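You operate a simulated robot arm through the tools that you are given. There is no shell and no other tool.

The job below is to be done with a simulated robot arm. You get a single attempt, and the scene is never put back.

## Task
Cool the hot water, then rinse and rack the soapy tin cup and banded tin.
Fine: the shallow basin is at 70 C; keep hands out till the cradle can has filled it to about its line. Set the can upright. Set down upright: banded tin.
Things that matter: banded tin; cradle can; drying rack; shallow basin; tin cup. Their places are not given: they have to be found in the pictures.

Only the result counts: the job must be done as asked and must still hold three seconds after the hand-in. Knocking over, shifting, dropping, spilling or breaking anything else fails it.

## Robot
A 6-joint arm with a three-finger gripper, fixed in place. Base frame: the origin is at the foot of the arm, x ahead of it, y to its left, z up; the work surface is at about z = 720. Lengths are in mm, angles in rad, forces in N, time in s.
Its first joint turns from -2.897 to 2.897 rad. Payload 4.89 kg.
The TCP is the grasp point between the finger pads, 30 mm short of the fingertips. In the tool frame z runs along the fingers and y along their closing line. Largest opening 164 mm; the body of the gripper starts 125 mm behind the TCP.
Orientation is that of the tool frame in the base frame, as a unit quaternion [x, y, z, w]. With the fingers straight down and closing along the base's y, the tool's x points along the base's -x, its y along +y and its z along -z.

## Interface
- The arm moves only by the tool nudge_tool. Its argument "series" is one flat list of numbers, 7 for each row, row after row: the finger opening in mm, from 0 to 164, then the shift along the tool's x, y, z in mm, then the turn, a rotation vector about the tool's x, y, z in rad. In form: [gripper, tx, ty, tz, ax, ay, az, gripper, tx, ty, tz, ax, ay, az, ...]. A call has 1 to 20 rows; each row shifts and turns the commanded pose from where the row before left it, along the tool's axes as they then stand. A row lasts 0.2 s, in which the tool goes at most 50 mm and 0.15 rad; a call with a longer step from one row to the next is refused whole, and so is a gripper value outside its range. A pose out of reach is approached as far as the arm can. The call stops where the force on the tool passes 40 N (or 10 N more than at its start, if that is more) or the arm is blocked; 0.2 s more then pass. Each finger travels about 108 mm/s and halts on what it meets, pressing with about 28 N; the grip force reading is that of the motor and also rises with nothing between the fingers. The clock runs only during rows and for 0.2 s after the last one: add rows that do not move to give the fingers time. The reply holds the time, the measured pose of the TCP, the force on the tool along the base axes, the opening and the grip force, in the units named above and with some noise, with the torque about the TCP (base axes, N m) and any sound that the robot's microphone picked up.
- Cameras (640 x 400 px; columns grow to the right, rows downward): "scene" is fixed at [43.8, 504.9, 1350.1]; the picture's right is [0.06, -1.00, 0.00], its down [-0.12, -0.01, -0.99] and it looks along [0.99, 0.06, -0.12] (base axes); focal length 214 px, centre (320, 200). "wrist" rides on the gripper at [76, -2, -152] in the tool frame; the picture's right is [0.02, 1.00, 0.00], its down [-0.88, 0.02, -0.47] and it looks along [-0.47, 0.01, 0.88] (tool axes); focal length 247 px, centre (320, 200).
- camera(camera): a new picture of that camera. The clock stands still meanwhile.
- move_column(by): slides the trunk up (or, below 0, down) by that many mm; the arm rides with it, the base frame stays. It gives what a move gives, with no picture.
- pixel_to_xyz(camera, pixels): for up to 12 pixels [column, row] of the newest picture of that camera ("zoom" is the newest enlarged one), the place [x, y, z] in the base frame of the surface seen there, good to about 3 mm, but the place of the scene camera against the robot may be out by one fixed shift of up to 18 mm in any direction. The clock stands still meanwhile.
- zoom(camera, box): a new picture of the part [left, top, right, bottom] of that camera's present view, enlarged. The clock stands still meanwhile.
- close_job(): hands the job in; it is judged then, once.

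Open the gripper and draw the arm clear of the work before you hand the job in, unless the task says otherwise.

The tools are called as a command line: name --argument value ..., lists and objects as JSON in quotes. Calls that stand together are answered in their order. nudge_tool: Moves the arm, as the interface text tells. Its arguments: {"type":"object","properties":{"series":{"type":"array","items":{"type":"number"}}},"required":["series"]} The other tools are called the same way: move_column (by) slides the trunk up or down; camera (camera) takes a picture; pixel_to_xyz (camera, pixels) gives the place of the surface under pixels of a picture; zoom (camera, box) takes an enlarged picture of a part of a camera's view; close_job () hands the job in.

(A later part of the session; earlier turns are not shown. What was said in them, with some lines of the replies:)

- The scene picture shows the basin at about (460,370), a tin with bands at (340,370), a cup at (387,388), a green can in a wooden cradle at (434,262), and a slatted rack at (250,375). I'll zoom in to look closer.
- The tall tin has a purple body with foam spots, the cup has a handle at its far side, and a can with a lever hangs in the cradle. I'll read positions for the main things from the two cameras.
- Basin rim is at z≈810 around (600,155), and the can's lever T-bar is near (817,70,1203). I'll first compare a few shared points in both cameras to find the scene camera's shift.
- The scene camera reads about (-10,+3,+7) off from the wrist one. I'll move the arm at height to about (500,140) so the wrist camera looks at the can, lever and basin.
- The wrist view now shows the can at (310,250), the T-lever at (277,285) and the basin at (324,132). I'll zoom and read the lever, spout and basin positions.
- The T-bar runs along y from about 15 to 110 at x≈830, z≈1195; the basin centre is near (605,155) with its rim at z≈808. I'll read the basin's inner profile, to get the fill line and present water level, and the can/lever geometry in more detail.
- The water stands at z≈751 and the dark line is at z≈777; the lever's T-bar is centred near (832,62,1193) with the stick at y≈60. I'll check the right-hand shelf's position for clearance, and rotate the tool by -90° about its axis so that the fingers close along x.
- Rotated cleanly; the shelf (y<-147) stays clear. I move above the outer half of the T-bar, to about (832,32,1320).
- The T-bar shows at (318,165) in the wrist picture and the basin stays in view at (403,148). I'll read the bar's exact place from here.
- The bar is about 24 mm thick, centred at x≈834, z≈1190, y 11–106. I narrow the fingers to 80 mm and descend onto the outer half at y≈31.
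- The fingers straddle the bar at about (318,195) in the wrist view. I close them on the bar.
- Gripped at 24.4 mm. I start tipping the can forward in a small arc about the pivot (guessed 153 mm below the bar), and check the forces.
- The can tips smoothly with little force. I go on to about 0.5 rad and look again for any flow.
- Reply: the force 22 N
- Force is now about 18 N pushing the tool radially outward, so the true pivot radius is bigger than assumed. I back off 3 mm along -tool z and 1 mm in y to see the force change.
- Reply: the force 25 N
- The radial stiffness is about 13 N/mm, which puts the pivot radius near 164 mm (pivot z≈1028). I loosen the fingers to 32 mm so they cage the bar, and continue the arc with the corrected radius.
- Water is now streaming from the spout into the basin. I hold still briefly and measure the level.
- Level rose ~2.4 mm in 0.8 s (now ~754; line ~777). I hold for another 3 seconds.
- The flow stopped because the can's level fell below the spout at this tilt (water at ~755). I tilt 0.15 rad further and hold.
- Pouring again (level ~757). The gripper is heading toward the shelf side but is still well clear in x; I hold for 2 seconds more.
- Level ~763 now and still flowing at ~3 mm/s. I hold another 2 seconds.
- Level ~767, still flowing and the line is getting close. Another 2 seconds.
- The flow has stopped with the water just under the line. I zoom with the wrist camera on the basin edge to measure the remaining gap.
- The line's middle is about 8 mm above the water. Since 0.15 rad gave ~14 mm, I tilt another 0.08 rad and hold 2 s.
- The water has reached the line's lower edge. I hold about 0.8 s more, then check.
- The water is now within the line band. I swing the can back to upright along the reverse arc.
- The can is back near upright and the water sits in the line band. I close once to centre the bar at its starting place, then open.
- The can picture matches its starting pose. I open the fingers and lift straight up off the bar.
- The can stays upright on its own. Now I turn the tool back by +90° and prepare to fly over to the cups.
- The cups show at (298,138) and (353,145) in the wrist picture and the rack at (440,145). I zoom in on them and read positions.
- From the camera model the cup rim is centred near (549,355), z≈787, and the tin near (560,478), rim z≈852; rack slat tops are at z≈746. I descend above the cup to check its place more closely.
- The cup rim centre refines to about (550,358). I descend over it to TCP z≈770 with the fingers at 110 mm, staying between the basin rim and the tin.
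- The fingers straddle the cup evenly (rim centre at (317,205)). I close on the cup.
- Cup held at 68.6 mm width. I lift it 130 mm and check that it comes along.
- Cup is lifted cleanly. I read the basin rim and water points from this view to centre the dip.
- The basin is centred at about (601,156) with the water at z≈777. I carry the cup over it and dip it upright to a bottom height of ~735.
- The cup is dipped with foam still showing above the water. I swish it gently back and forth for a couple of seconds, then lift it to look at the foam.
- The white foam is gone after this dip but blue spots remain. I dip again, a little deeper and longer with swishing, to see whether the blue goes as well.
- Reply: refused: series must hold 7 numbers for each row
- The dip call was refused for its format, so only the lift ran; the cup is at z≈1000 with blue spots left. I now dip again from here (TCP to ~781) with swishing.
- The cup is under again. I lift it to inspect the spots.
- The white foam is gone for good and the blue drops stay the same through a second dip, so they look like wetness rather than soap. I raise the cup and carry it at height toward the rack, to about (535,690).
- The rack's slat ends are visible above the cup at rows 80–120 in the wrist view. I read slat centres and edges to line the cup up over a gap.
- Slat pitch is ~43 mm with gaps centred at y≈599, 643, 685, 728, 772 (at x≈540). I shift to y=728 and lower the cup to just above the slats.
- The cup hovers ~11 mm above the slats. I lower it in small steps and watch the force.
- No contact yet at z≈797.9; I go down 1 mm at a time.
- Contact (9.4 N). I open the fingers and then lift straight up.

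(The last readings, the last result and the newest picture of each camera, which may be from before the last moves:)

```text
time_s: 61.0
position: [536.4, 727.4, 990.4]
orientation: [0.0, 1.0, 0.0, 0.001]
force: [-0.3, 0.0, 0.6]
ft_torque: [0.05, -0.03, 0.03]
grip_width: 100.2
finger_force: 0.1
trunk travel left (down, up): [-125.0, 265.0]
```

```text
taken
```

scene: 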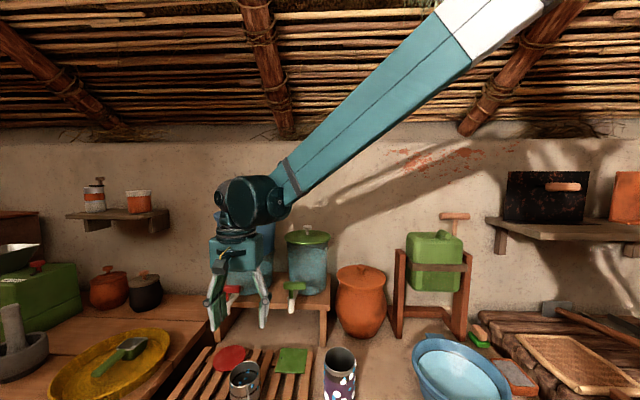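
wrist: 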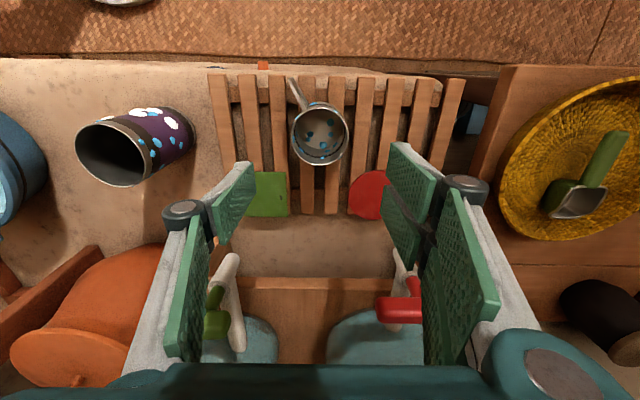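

The cup stands on the rack at (320,135) in the wrist view. I move to above the banded tin at about (558,478) and look at it.

nudge_tool --series '[110, -3.6, -41.5, 0, 0, 0, 0, 110, -3.6, -41.5, 0, 0, 0, 0, 110, -3.6, -41.5, 0, 0, 0, 0, 110, -3.6, -41.5, 0, 0, 0, 0, 110, -3.6, -41.5, 0, 0, 0, 0, 110, -3.6, -41.5, 0, 0, 0, 0, 110, 0, 0, 0, 0, 0, 0]'

camera --camera "wrist"

zoom --camera "wrist" --box '[240, 60, 480, 210]'

```text
time_s: 62.6
position: [557.2, 476.9, 991.3]
orientation: [-0.001, 1.0, 0.0, 0.001]
force: [0.5, -0.2, 1.1]
ft_torque: [-0.02, -0.06, -0.01]
grip_width: 109.8
finger_force: 0.0
trunk travel left (down, up): [-125.0, 265.0]
```

```text
taken
```

wrist: 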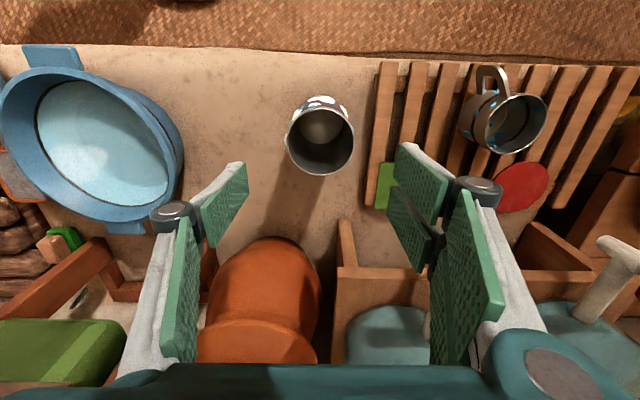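

```text
2.67 times, centred on (360, 135) of wrist
```

zoom: 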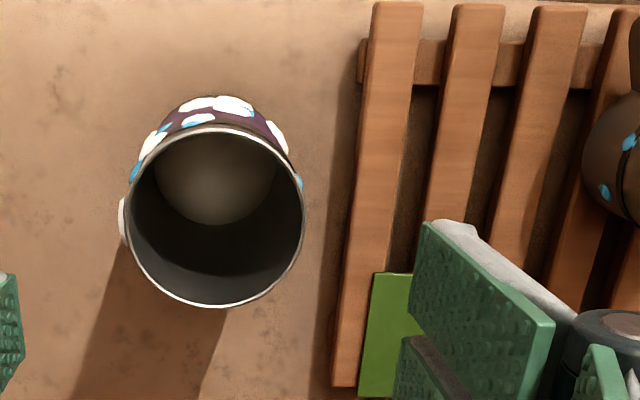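

The tin's rim centre is at about (558,477), straight below the TCP. I descend to TCP z≈812 with the fingers at 110 mm.

pixel_to_xyz --camera "wrist" --pixels '[[287, 145], [353, 143], [320, 174], [320, 109], [320, 125], [336, 135], [466, 130], [520, 150], [495, 148], [505, 115]]'

nudge_tool --series '[114, -1, 0, 44, 0, 0, 0, 114, 0, 0, 44, 0, 0, 0, 114, 0, 0, 44, 0, 0, 0, 114, 0, 0, 30, 0, 0, 0, 114, 0, 0, 17, 0, 0, 0, 114, 0, 0, 0, 0, 0, 0]'

camera --camera "wrist"

```text
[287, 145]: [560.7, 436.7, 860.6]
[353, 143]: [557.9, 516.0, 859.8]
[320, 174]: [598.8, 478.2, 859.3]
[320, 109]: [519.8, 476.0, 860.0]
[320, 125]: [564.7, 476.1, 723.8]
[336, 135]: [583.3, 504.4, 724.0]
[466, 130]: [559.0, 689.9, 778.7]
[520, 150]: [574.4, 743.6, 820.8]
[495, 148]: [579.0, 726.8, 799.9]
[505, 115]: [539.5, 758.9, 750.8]
```

```text
time_s: 64.0
position: [559.1, 476.7, 811.9]
orientation: [-0.001, 1.0, 0.0, 0.001]
force: [0.3, -0.1, 1.0]
ft_torque: [0.01, 0.05, 0.01]
grip_width: 113.9
finger_force: 0.0
trunk travel left (down, up): [-125.0, 265.0]
```

```text
taken
```

wrist: 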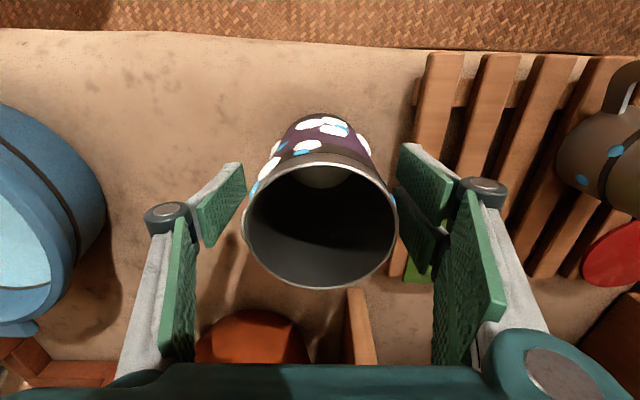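

The tin (rim z≈860, diameter ~78) sits centred between the fingers. I close on it.

nudge_tool --series '[0, 0, 0, 0, 0, 0, 0, 0, 0, 0, 0, 0, 0, 0, 0, 0, 0, 0, 0, 0, 0, 0, 0, 0, 0, 0, 0, 0]'

nudge_tool --series '[0, 0, 0, -10, 0, 0, 0, 0, 0, 0, -30, 0, 0, 0, 0, 0, 0, -35, 0, 0, 0, 0, 0, 0, -35, 0, 0, 0, 0, 0, 0, -30, 0, 0, 0, 0, 0, 0, 0, 0, 0, 0]'

camera --camera "wrist"

camera --camera "scene"

```text
time_s: 65.0
position: [559.7, 478.0, 812.1]
orientation: [0.0, 1.0, 0.0, 0.001]
force: [0.8, -0.6, -0.4]
ft_torque: [-0.01, -0.03, 0.0]
grip_width: 84.5
finger_force: 28.1
trunk travel left (down, up): [-125.0, 265.0]
```

```text
time_s: 66.4
position: [558.6, 477.0, 952.9]
orientation: [-0.001, 1.0, -0.001, 0.001]
force: [0.6, 0.7, -0.6]
ft_torque: [0.01, 0.0, 0.01]
grip_width: 84.3
finger_force: 27.9
trunk travel left (down, up): [-125.0, 265.0]
```

```text
taken
```

wrist: 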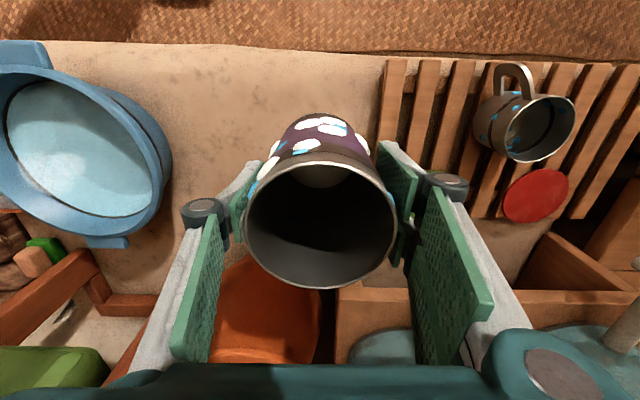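

```text
taken
```

scene: 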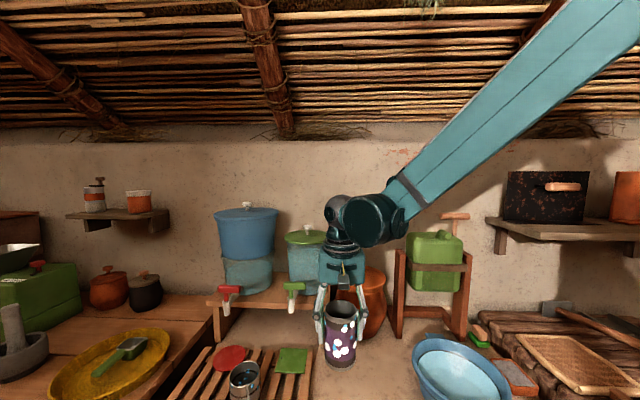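

The tin lifts with the gripper (bottom now ~861, above the 811 basin rim). I carry it over the basin centre and dip it to a bottom height of ~733.

nudge_tool --series '[0, -5.3, -40.1, 0, 0, 0, 0, 0, -5.3, -40.1, 0, 0, 0, 0, 0, -5.3, -40.1, 0, 0, 0, 0, 0, -5.3, -40.1, 0, 0, 0, 0, 0, -5.3, -40.1, 0, 0, 0, 0, 0, -5.3, -40.1, 0, 0, 0, 0, 0, -5.3, -40.1, 0, 0, 0, 0, 0, -5.3, -40.1, 0, 0, 0, 0, 0, 0, 0, 0, 0, 0, 0, 0, 0, 0, 30, 0, 0, 0, 0, 0, 0, 30, 0, 0, 0, 0, 0, 0, 25, 0, 0, 0, 0, 0, 0, 23, 0, 0, 0, 0, 0, 0, 18, 0, 0, 0, 0, 0, 0, 0, 0, 0, 0]'

camera --camera "wrist"

zoom --camera "scene" --box '[380, 280, 560, 400]'

```text
time_s: 69.6
position: [601.5, 155.4, 825.2]
orientation: [0.0, 1.0, 0.0, 0.001]
force: [0.2, -0.7, -0.8]
ft_torque: [0.02, 0.03, 0.02]
grip_width: 84.1
finger_force: 27.9
trunk travel left (down, up): [-125.0, 265.0]
```

```text
taken
```

wrist: 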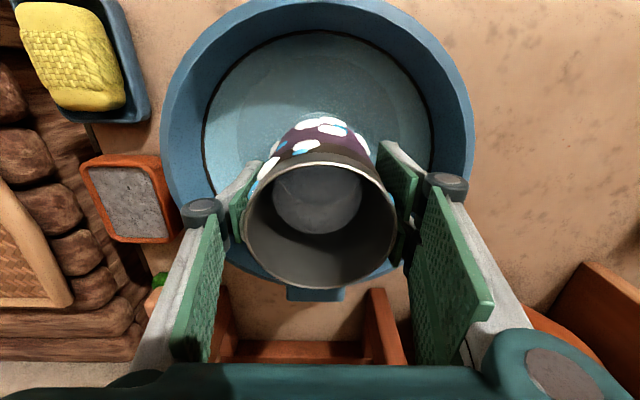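

```text
3.33 times, centred on (470, 340) of scene
```

zoom: 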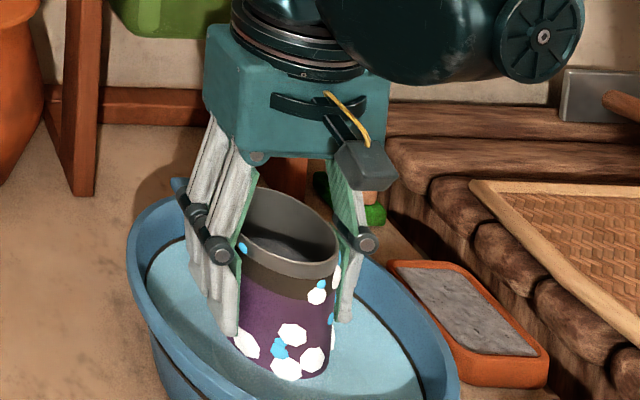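

The tin's lower part is in the water with white foam still on. I swish as before and hold for a few seconds.

nudge_tool --series '[0, 12, 0, 0, 0, 0, 0, 0, -12, 0, 0, 0, 0, 0, 0, -12, 0, 0, 0, 0, 0, 0, 12, 0, 0, 0, 0, 0, 0, 12, 0, 0, 0, 0, 0, 0, -12, 0, 0, 0, 0, 0, 0, -12, 0, 0, 0, 0, 0, 0, 12, 0, 0, 0, 0, 0, 0, 0, 0, 0, 0, 0, 0, 0, 0, 0, 0, 0, 0, 0]'

camera --camera "wrist"

zoom --camera "scene" --box '[380, 280, 560, 400]'

```text
time_s: 71.8
position: [602.1, 155.5, 828.1]
orientation: [0.0, 1.0, 0.0, 0.001]
force: [0.8, 0.7, -0.8]
ft_torque: [0.0, 0.03, 0.01]
grip_width: 84.3
finger_force: 28.2
trunk travel left (down, up): [-125.0, 265.0]
```

```text
taken
```

wrist: 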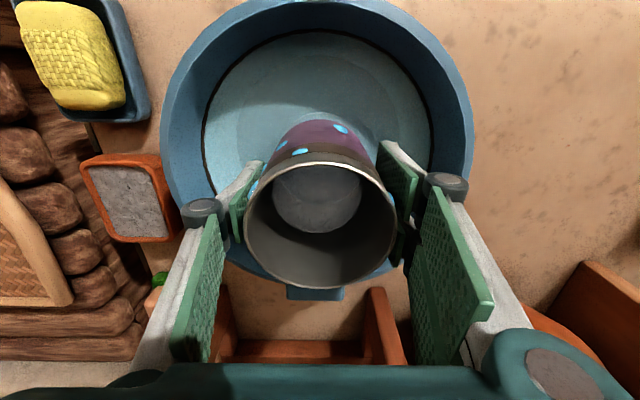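

```text
3.33 times, centred on (470, 340) of scene
```

zoom: 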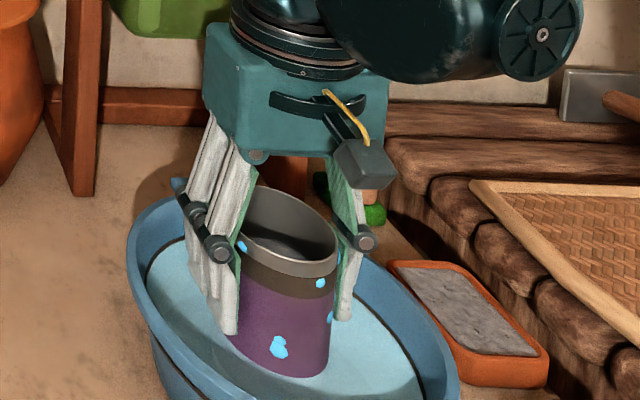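

The white foam is gone from the tin too. I give it a few more swishes for good measure, then lift it out.

nudge_tool --series '[0, 12, 0, 0, 0, 0, 0, 0, -12, 0, 0, 0, 0, 0, 0, -12, 0, 0, 0, 0, 0, 0, 12, 0, 0, 0, 0, 0, 0, 0, 0, 0, 0, 0, 0, 0, 0, 0, 0, 0, 0, 0, 0, 0, 0, 0, 0, 0, 0, 0, 0, 0, 0, 0, 0, 0, 0, 0, -25, 0, 0, 0, 0, 0, 0, -40, 0, 0, 0, 0, 0, 0, -45, 0, 0, 0, 0, 0, 0, -45, 0, 0, 0, 0, 0, 0, -40, 0, 0, 0, 0, 0, 0, 0, 0, 0, 0]'

camera --camera "wrist"

camera --camera "scene"

```text
refused: series must hold 7 numbers for each row
```

```text
taken
```

wrist: 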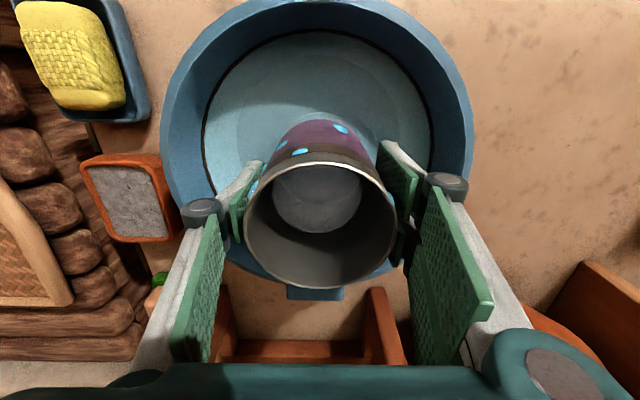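

```text
taken
```

scene: 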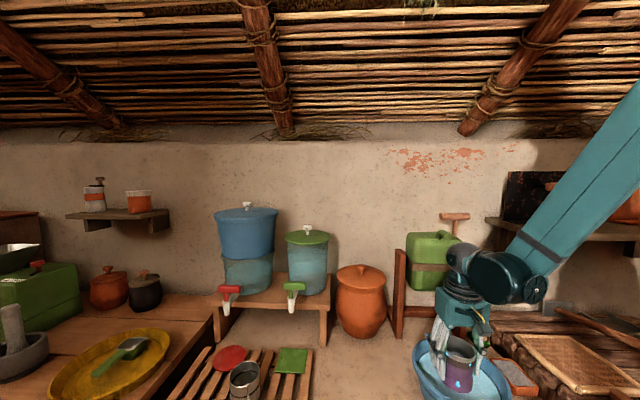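

That call had a miscounted row and was refused, so nothing moved. I send the swish and the lift again with the rows counted.

nudge_tool --series '[0, 12, 0, 0, 0, 0, 0, 0, -12, 0, 0, 0, 0, 0, 0, -12, 0, 0, 0, 0, 0, 0, 12, 0, 0, 0, 0, 0, 0, 12, 0, 0, 0, 0, 0, 0, -12, 0, 0, 0, 0, 0, 0, -12, 0, 0, 0, 0, 0, 0, 12, 0, 0, 0, 0, 0, 0, 0, 0, 0, 0, 0, 0, 0, 0, 0, 0, 0, 0, 0]'

nudge_tool --series '[0, 0, 0, -25, 0, 0, 0, 0, 0, 0, -40, 0, 0, 0, 0, 0, 0, -45, 0, 0, 0, 0, 0, 0, -45, 0, 0, 0, 0, 0, 0, -35, 0, 0, 0, 0, 0, 0, 0, 0, 0, 0]'

camera --camera "wrist"

zoom --camera "scene" --box '[380, 230, 560, 400]'

```text
time_s: 74.0
position: [602.1, 157.4, 826.0]
orientation: [0.0, 1.0, 0.0, 0.0]
force: [0.5, 0.5, -0.8]
ft_torque: [0.0, 0.02, 0.02]
grip_width: 82.2
finger_force: 27.7
trunk travel left (down, up): [-125.0, 265.0]
```

```text
time_s: 75.4
position: [601.7, 156.1, 1017.4]
orientation: [0.0, 1.0, 0.001, 0.002]
force: [-1.2, -0.5, -0.4]
ft_torque: [-0.01, -0.03, -0.03]
grip_width: 82.1
finger_force: 27.8
trunk travel left (down, up): [-125.0, 265.0]
```

```text
taken
```

wrist: 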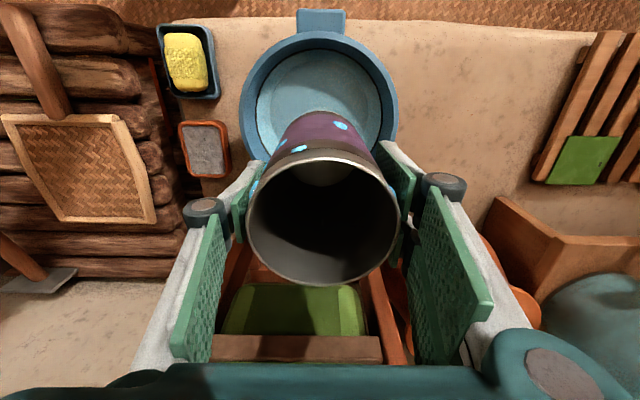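

```text
2.35 times, centred on (470, 315) of scene
```

zoom: 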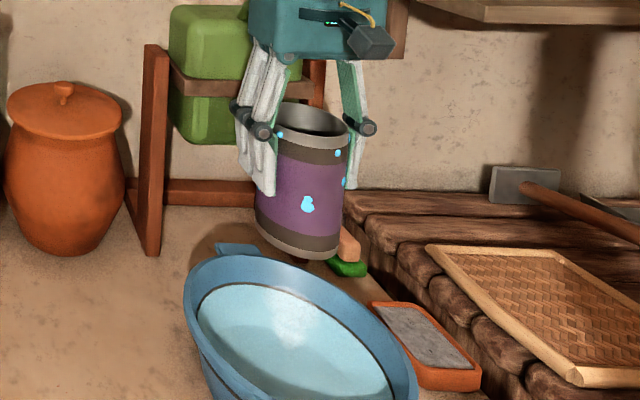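

The grip width went from 84.3 to 82.1 mm, so the tin may have shifted a little in the fingers. I check its rim heights and tilt before racking.

pixel_to_xyz --camera "wrist" --pixels '[[250, 215], [397, 225], [322, 284], [322, 158], [270, 265], [375, 265], [275, 175], [370, 175], [325, 180], [330, 115], [322, 130], [345, 125]]'

zoom --camera "wrist" --box '[220, 80, 420, 300]'

zoom --camera "scene" --box '[430, 240, 530, 360]'

```text
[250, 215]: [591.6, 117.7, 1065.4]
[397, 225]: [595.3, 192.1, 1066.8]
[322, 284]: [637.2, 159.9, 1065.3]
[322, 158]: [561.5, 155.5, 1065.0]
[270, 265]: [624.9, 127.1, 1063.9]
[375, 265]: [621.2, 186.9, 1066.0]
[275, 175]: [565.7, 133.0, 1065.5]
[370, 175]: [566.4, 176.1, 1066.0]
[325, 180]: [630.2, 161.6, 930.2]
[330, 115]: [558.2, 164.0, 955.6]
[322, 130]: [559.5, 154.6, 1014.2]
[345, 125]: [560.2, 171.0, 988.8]
```

```text
1.82 times, centred on (320, 190) of wrist
```

zoom: 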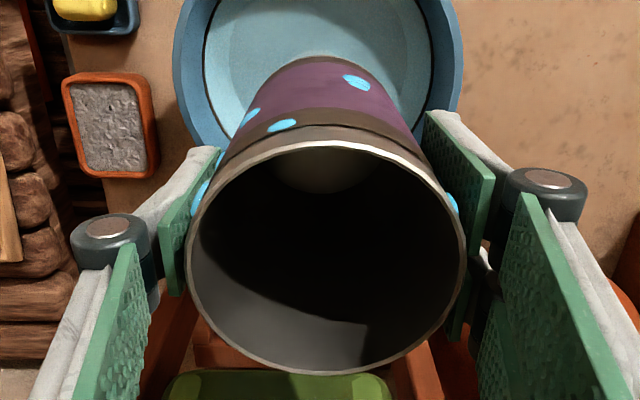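

```text
3.33 times, centred on (480, 300) of scene
```

zoom: 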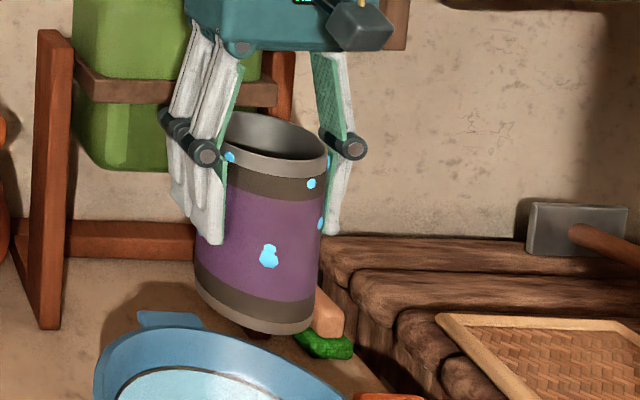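

The rim is level (z≈1065 all round) and sits 48 mm above the TCP as at the grasp, so the tin is still upright. I carry it to above the free front of the rack at (530,599), over the gap between the first two slats.

nudge_tool --series '[0, 7.2, 44.3, 0, 0, 0, 0, 0, 7.2, 44.3, 0, 0, 0, 0, 0, 7.2, 44.3, 0, 0, 0, 0, 0, 7.2, 44.3, 0, 0, 0, 0, 0, 7.2, 44.3, 0, 0, 0, 0, 0, 7.2, 44.3, 0, 0, 0, 0, 0, 7.2, 44.3, 0, 0, 0, 0, 0, 7.2, 44.3, 0, 0, 0, 0, 0, 7.2, 44.3, 0, 0, 0, 0, 0, 7.2, 44.3, 0, 0, 0, 0, 0, 0, 0, 0, 0, 0, 0]'

camera --camera "wrist"

camera --camera "scene"

```text
time_s: 77.8
position: [528.7, 599.8, 1017.2]
orientation: [-0.001, 1.0, 0.0, 0.001]
force: [0.5, 0.1, -0.7]
ft_torque: [0.0, 0.05, 0.0]
grip_width: 82.3
finger_force: 28.1
trunk travel left (down, up): [-125.0, 265.0]
```

```text
taken
```

wrist: 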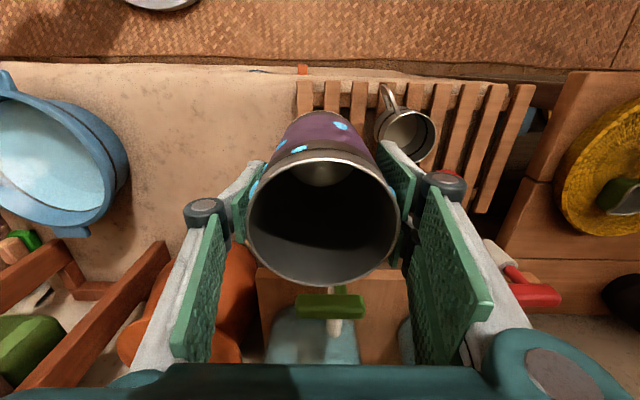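

```text
taken
```

scene: 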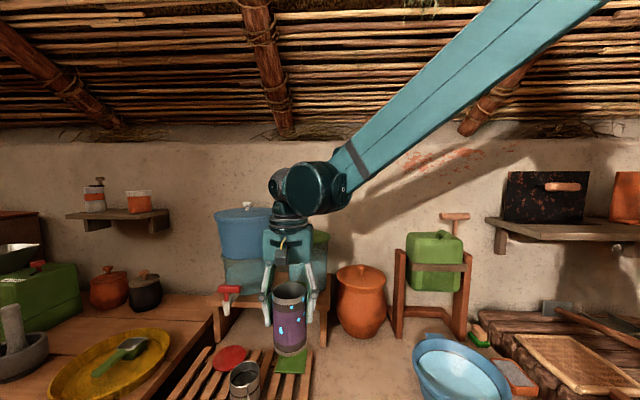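

The tin hangs over the rack; the first slats show at (304,95), (331,95) and (357,95). I verify their places against the tin.

pixel_to_xyz --camera "wrist" --pixels '[[304, 95], [331, 95], [357, 95], [298, 105], [311, 105], [398, 85], [378, 115], [436, 130], [405, 160], [388, 100]]'

zoom --camera "wrist" --box '[270, 60, 470, 190]'

```text
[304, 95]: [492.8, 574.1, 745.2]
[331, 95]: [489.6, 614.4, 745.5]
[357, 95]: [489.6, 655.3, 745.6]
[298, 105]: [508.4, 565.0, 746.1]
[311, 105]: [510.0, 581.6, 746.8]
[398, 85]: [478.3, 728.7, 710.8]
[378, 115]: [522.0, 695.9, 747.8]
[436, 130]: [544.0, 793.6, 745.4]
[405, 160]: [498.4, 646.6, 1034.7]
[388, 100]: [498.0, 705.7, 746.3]
```

```text
3.08 times, centred on (370, 125) of wrist
```

zoom: 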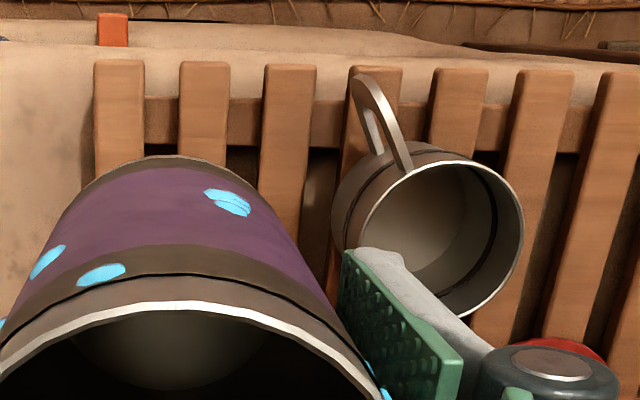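

Slats 1 and 2 are centred at y≈578 and 619 at this x, so y≈599 is right over their gap. I lower the tin to just above the slats.

nudge_tool --series '[0, 0, 0, 40, 0, 0, 0, 0, 0, 0, 40, 0, 0, 0, 0, 0, 0, 40, 0, 0, 0, 0, 0, 0, 30, 0, 0, 0, 0, 0, 0, 16, 0, 0, 0, 0, 0, 0, 5, 0, 0, 0, 0, 0, 0, 4, 0, 0, 0, 0, 0, 0, 0, 0, 0, 0]'

zoom --camera "scene" --box '[170, 240, 370, 400]'

```text
time_s: 79.6
position: [530.9, 599.7, 840.7]
orientation: [0.0, 1.0, 0.0, 0.0]
force: [0.9, -1.1, -1.3]
ft_torque: [-0.04, 0.0, -0.01]
grip_width: 82.2
finger_force: 27.7
trunk travel left (down, up): [-125.0, 265.0]
```

```text
2.50 times, centred on (270, 320) of scene
```

zoom: 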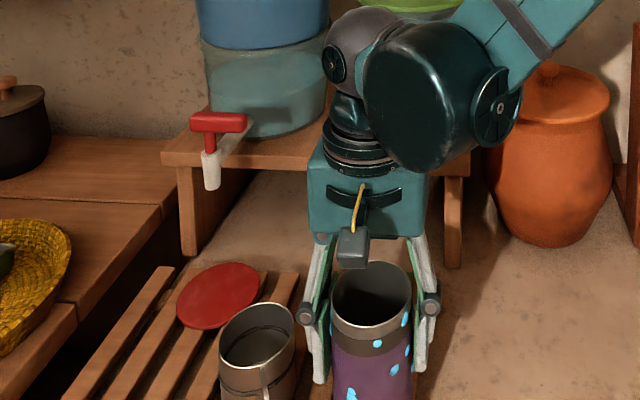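

Almost down, with no contact force yet. I lower it 1 mm at a time.

nudge_tool --series '[0, 0, 0, 1, 0, 0, 0, 0, 0, 0, 1, 0, 0, 0]'

```text
time_s: 80.2
position: [529.5, 600.2, 839.6]
orientation: [0.0, 1.0, 0.0, 0.001]
force: [0.5, 0.6, -1.4]
ft_torque: [-0.02, -0.01, 0.01]
grip_width: 82.2
finger_force: 28.3
trunk travel left (down, up): [-125.0, 265.0]
```

No contact yet at 839.6; two more 1 mm steps.

nudge_tool --series '[0, 0, 0, 1, 0, 0, 0, 0, 0, 0, 1, 0, 0, 0]'

```text
time_s: 80.8
position: [531.1, 599.2, 838.0]
orientation: [0.001, 1.0, 0.0, 0.001]
force: [4.0, 1.9, 23.4]
ft_torque: [0.29, -0.08, -0.03]
grip_width: 81.9
finger_force: 27.9
trunk travel left (down, up): [-125.0, 265.0]
```

Contact (23 N). I ease up 1 mm, open the fingers gradually and lift straight up.

nudge_tool --series '[0, 0, 0, -1, 0, 0, 0, 86, 0, 0, 0, 0, 0, 0, 95, 0, 0, 0, 0, 0, 0, 104, 0, 0, 0, 0, 0, 0, 104, 0, 0, 0, 0, 0, 0, 104, 0, 0, -20, 0, 0, 0, 104, 0, 0, -35, 0, 0, 0, 104, 0, 0, -45, 0, 0, 0, 104, 0, 0, -45, 0, 0, 0, 104, 0, 0, -45, 0, 0, 0, 104, 0, 0, -40, 0, 0, 0, 104, 0, 0, 0, 0, 0, 0]'

camera --camera "wrist"

camera --camera "scene"

```text
time_s: 83.4
position: [528.7, 598.7, 1070.2]
orientation: [0.0, 1.0, 0.0, 0.002]
force: [0.2, -0.5, 0.1]
ft_torque: [0.0, -0.04, -0.03]
grip_width: 103.9
finger_force: 0.1
trunk travel left (down, up): [-125.0, 265.0]
```

```text
taken
```

wrist: 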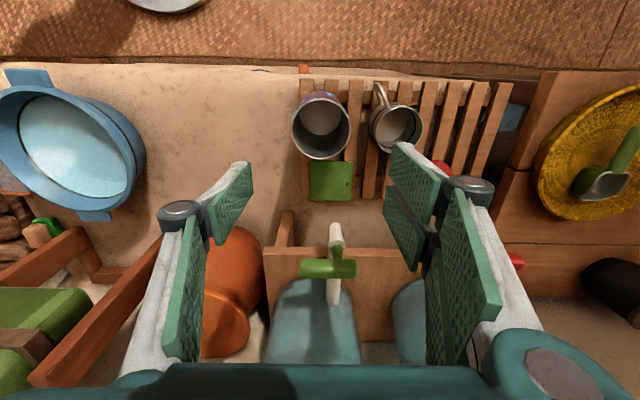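

```text
taken
```

scene: 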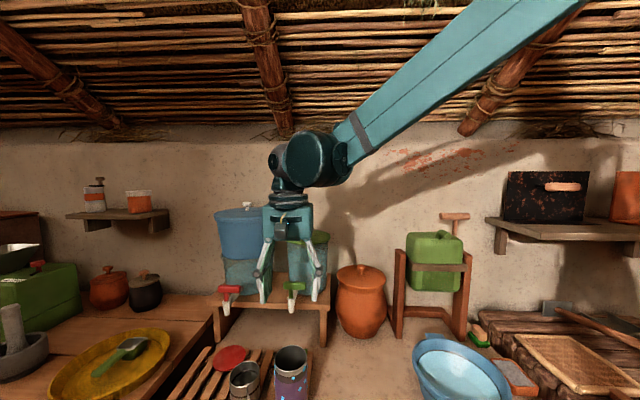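

Both stand on the rack: tin at (321,125) and cup at (396,125) in the wrist view. I zoom in to verify their stance, then the can and basin.

zoom --camera "wrist" --box '[270, 70, 470, 210]'

zoom --camera "scene" --box '[150, 300, 340, 400]'

zoom --camera "scene" --box '[380, 200, 540, 400]'

pixel_to_xyz --camera "wrist" --pixels '[[294, 130], [350, 130], [321, 158], [321, 93], [372, 128], [420, 128], [396, 151], [400, 105], [75, 150], [60, 130]]'

```text
2.86 times, centred on (370, 140) of wrist
```

zoom: 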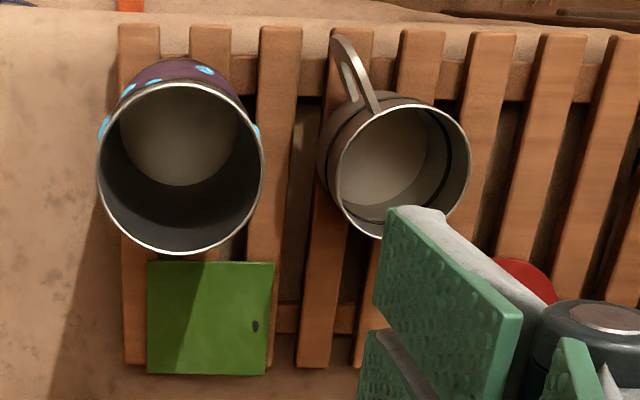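

```text
3.37 times, centred on (245, 350) of scene
```

zoom: 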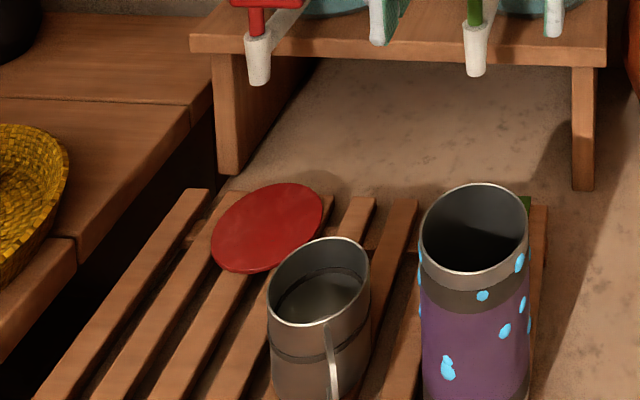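

```text
2.00 times, centred on (460, 300) of scene
```

zoom: 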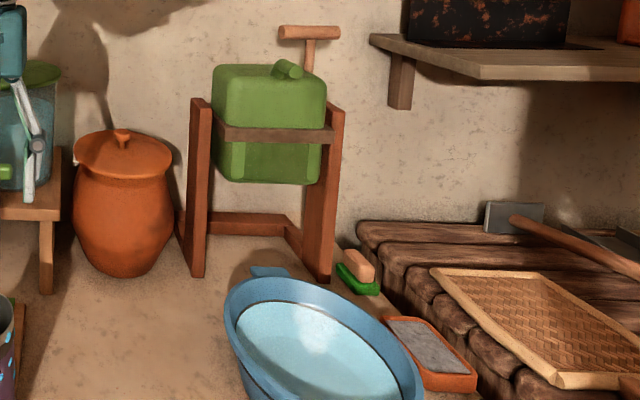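

```text
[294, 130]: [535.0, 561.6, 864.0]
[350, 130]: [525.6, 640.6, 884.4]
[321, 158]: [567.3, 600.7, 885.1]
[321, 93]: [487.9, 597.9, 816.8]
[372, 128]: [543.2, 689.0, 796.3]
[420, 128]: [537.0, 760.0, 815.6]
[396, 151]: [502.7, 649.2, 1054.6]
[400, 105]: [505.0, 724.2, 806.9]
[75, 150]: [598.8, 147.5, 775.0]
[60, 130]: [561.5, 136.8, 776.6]
```

The cup's drops have dried away already, confirming they were only wetness; both stand upright on the rack, and the can is upright. I draw the arm up and back to its starting area, and let some time pass.

nudge_tool --series '[104, 0, 0, -43, 0, 0, 0, 104, 0, 0, -43, 0, 0, 0, 104, 0, 0, -43, 0, 0, 0, 104, 0, 0, -43, 0, 0, 0, 104, 0, 0, -43, 0, 0, 0, 104, 0, 0, -43, 0, 0, 0, 104, 0, 0, -43, 0, 0, 0, 104, 0, 0, -42, 0, 0, 0, 164, 32, -29, 0, 0, 0, 0, 164, 32, -29, 0, 0, 0, 0, 164, 31, -29, 0, 0, 0, 0, 164, 0, 0, 0, 0, 0, 0, 164, 0, 0, 0, 0, 0, 0, 164, 0, 0, 0, 0, 0, 0, 164, 0, 0, 0, 0, 0, 0]'

nudge_tool --series '[164, 0, 0, 0, 0, 0, 0, 164, 0, 0, 0, 0, 0, 0, 164, 0, 0, 0, 0, 0, 0, 164, 0, 0, 0, 0, 0, 0, 164, 0, 0, 0, 0, 0, 0, 164, 0, 0, 0, 0, 0, 0, 164, 0, 0, 0, 0, 0, 0, 164, 0, 0, 0, 0, 0, 0, 164, 0, 0, 0, 0, 0, 0, 164, 0, 0, 0, 0, 0, 0, 164, 0, 0, 0, 0, 0, 0, 164, 0, 0, 0, 0, 0, 0, 164, 0, 0, 0, 0, 0, 0, 164, 0, 0, 0, 0, 0, 0, 164, 0, 0, 0, 0, 0, 0, 164, 0, 0, 0, 0, 0, 0, 164, 0, 0, 0, 0, 0, 0, 164, 0, 0, 0, 0, 0, 0, 164, 0, 0, 0, 0, 0, 0, 164, 0, 0, 0, 0, 0, 0]'

camera --camera "wrist"

camera --camera "scene"

zoom --camera "scene" --box '[150, 300, 340, 400]'

zoom --camera "scene" --box '[415, 335, 475, 375]'

```text
time_s: 86.6
position: [433.0, 512.5, 1412.0]
orientation: [0.0, 1.0, 0.0, 0.001]
force: [-0.6, 0.7, -0.4]
ft_torque: [-0.02, 0.05, 0.01]
grip_width: 164.0
finger_force: 0.1
trunk travel left (down, up): [-125.0, 265.0]
```

```text
time_s: 90.8
position: [433.7, 513.0, 1411.5]
orientation: [-0.001, 1.0, -0.001, 0.0]
force: [0.2, -0.6, 0.1]
ft_torque: [-0.02, 0.01, -0.01]
grip_width: 164.0
finger_force: 0.0
trunk travel left (down, up): [-125.0, 265.0]
```

```text
taken
```

wrist: 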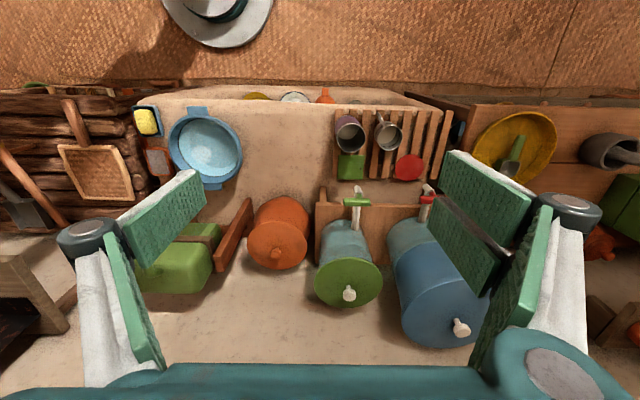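

```text
taken
```

scene: 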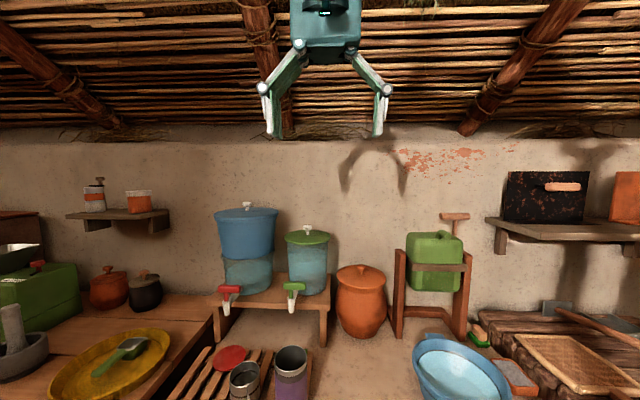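

```text
3.37 times, centred on (245, 350) of scene
```

zoom: 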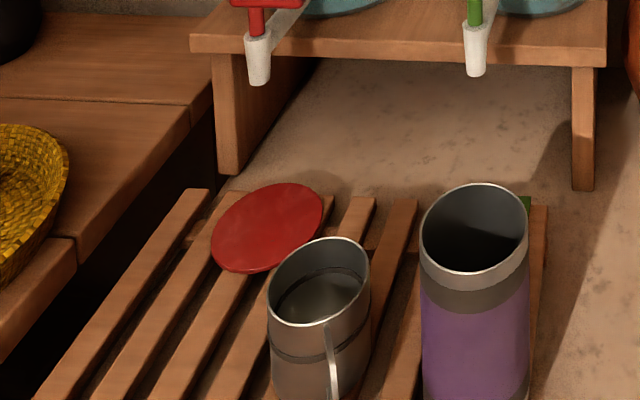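

```text
10.00 times, centred on (445, 355) of scene
```

zoom: 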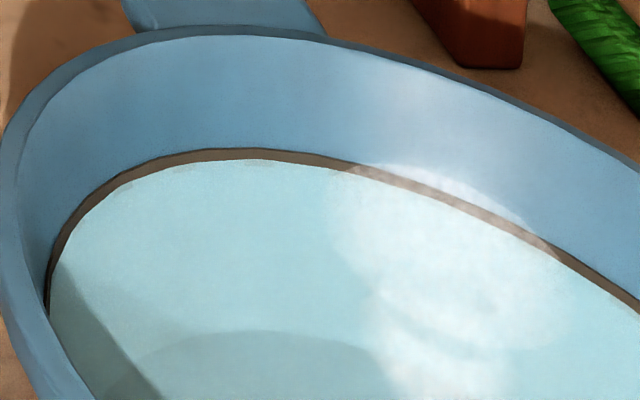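

Both tins are clean, dry and upright on the rack, the can is upright, the water stands at the line, and the arm is open and clear. I hand the job in.

close_job

```text
The job is handed in.
```

The hot water has been cooled, and both the tin cup and the banded tin are rinsed and standing on the drying rack. I've handed the job in; no verdict came back.

- **Basin:** I poured from the cradle can until the water reached the marked line. Only then did anything go into the basin.
- **Cradle can:** It is back upright in its starting position and stayed there after I let go.
- **Tin cup and banded tin:** I dipped and swished each one until the white foam was gone. Blue drops were still on both after rinsing, and they dried off once the tins were on the rack. Both are standing upright.
- **Everything else:** In the last pictures, nothing else was knocked over or out of place. The gripper is open and the arm is back near where it started, clear of the work.
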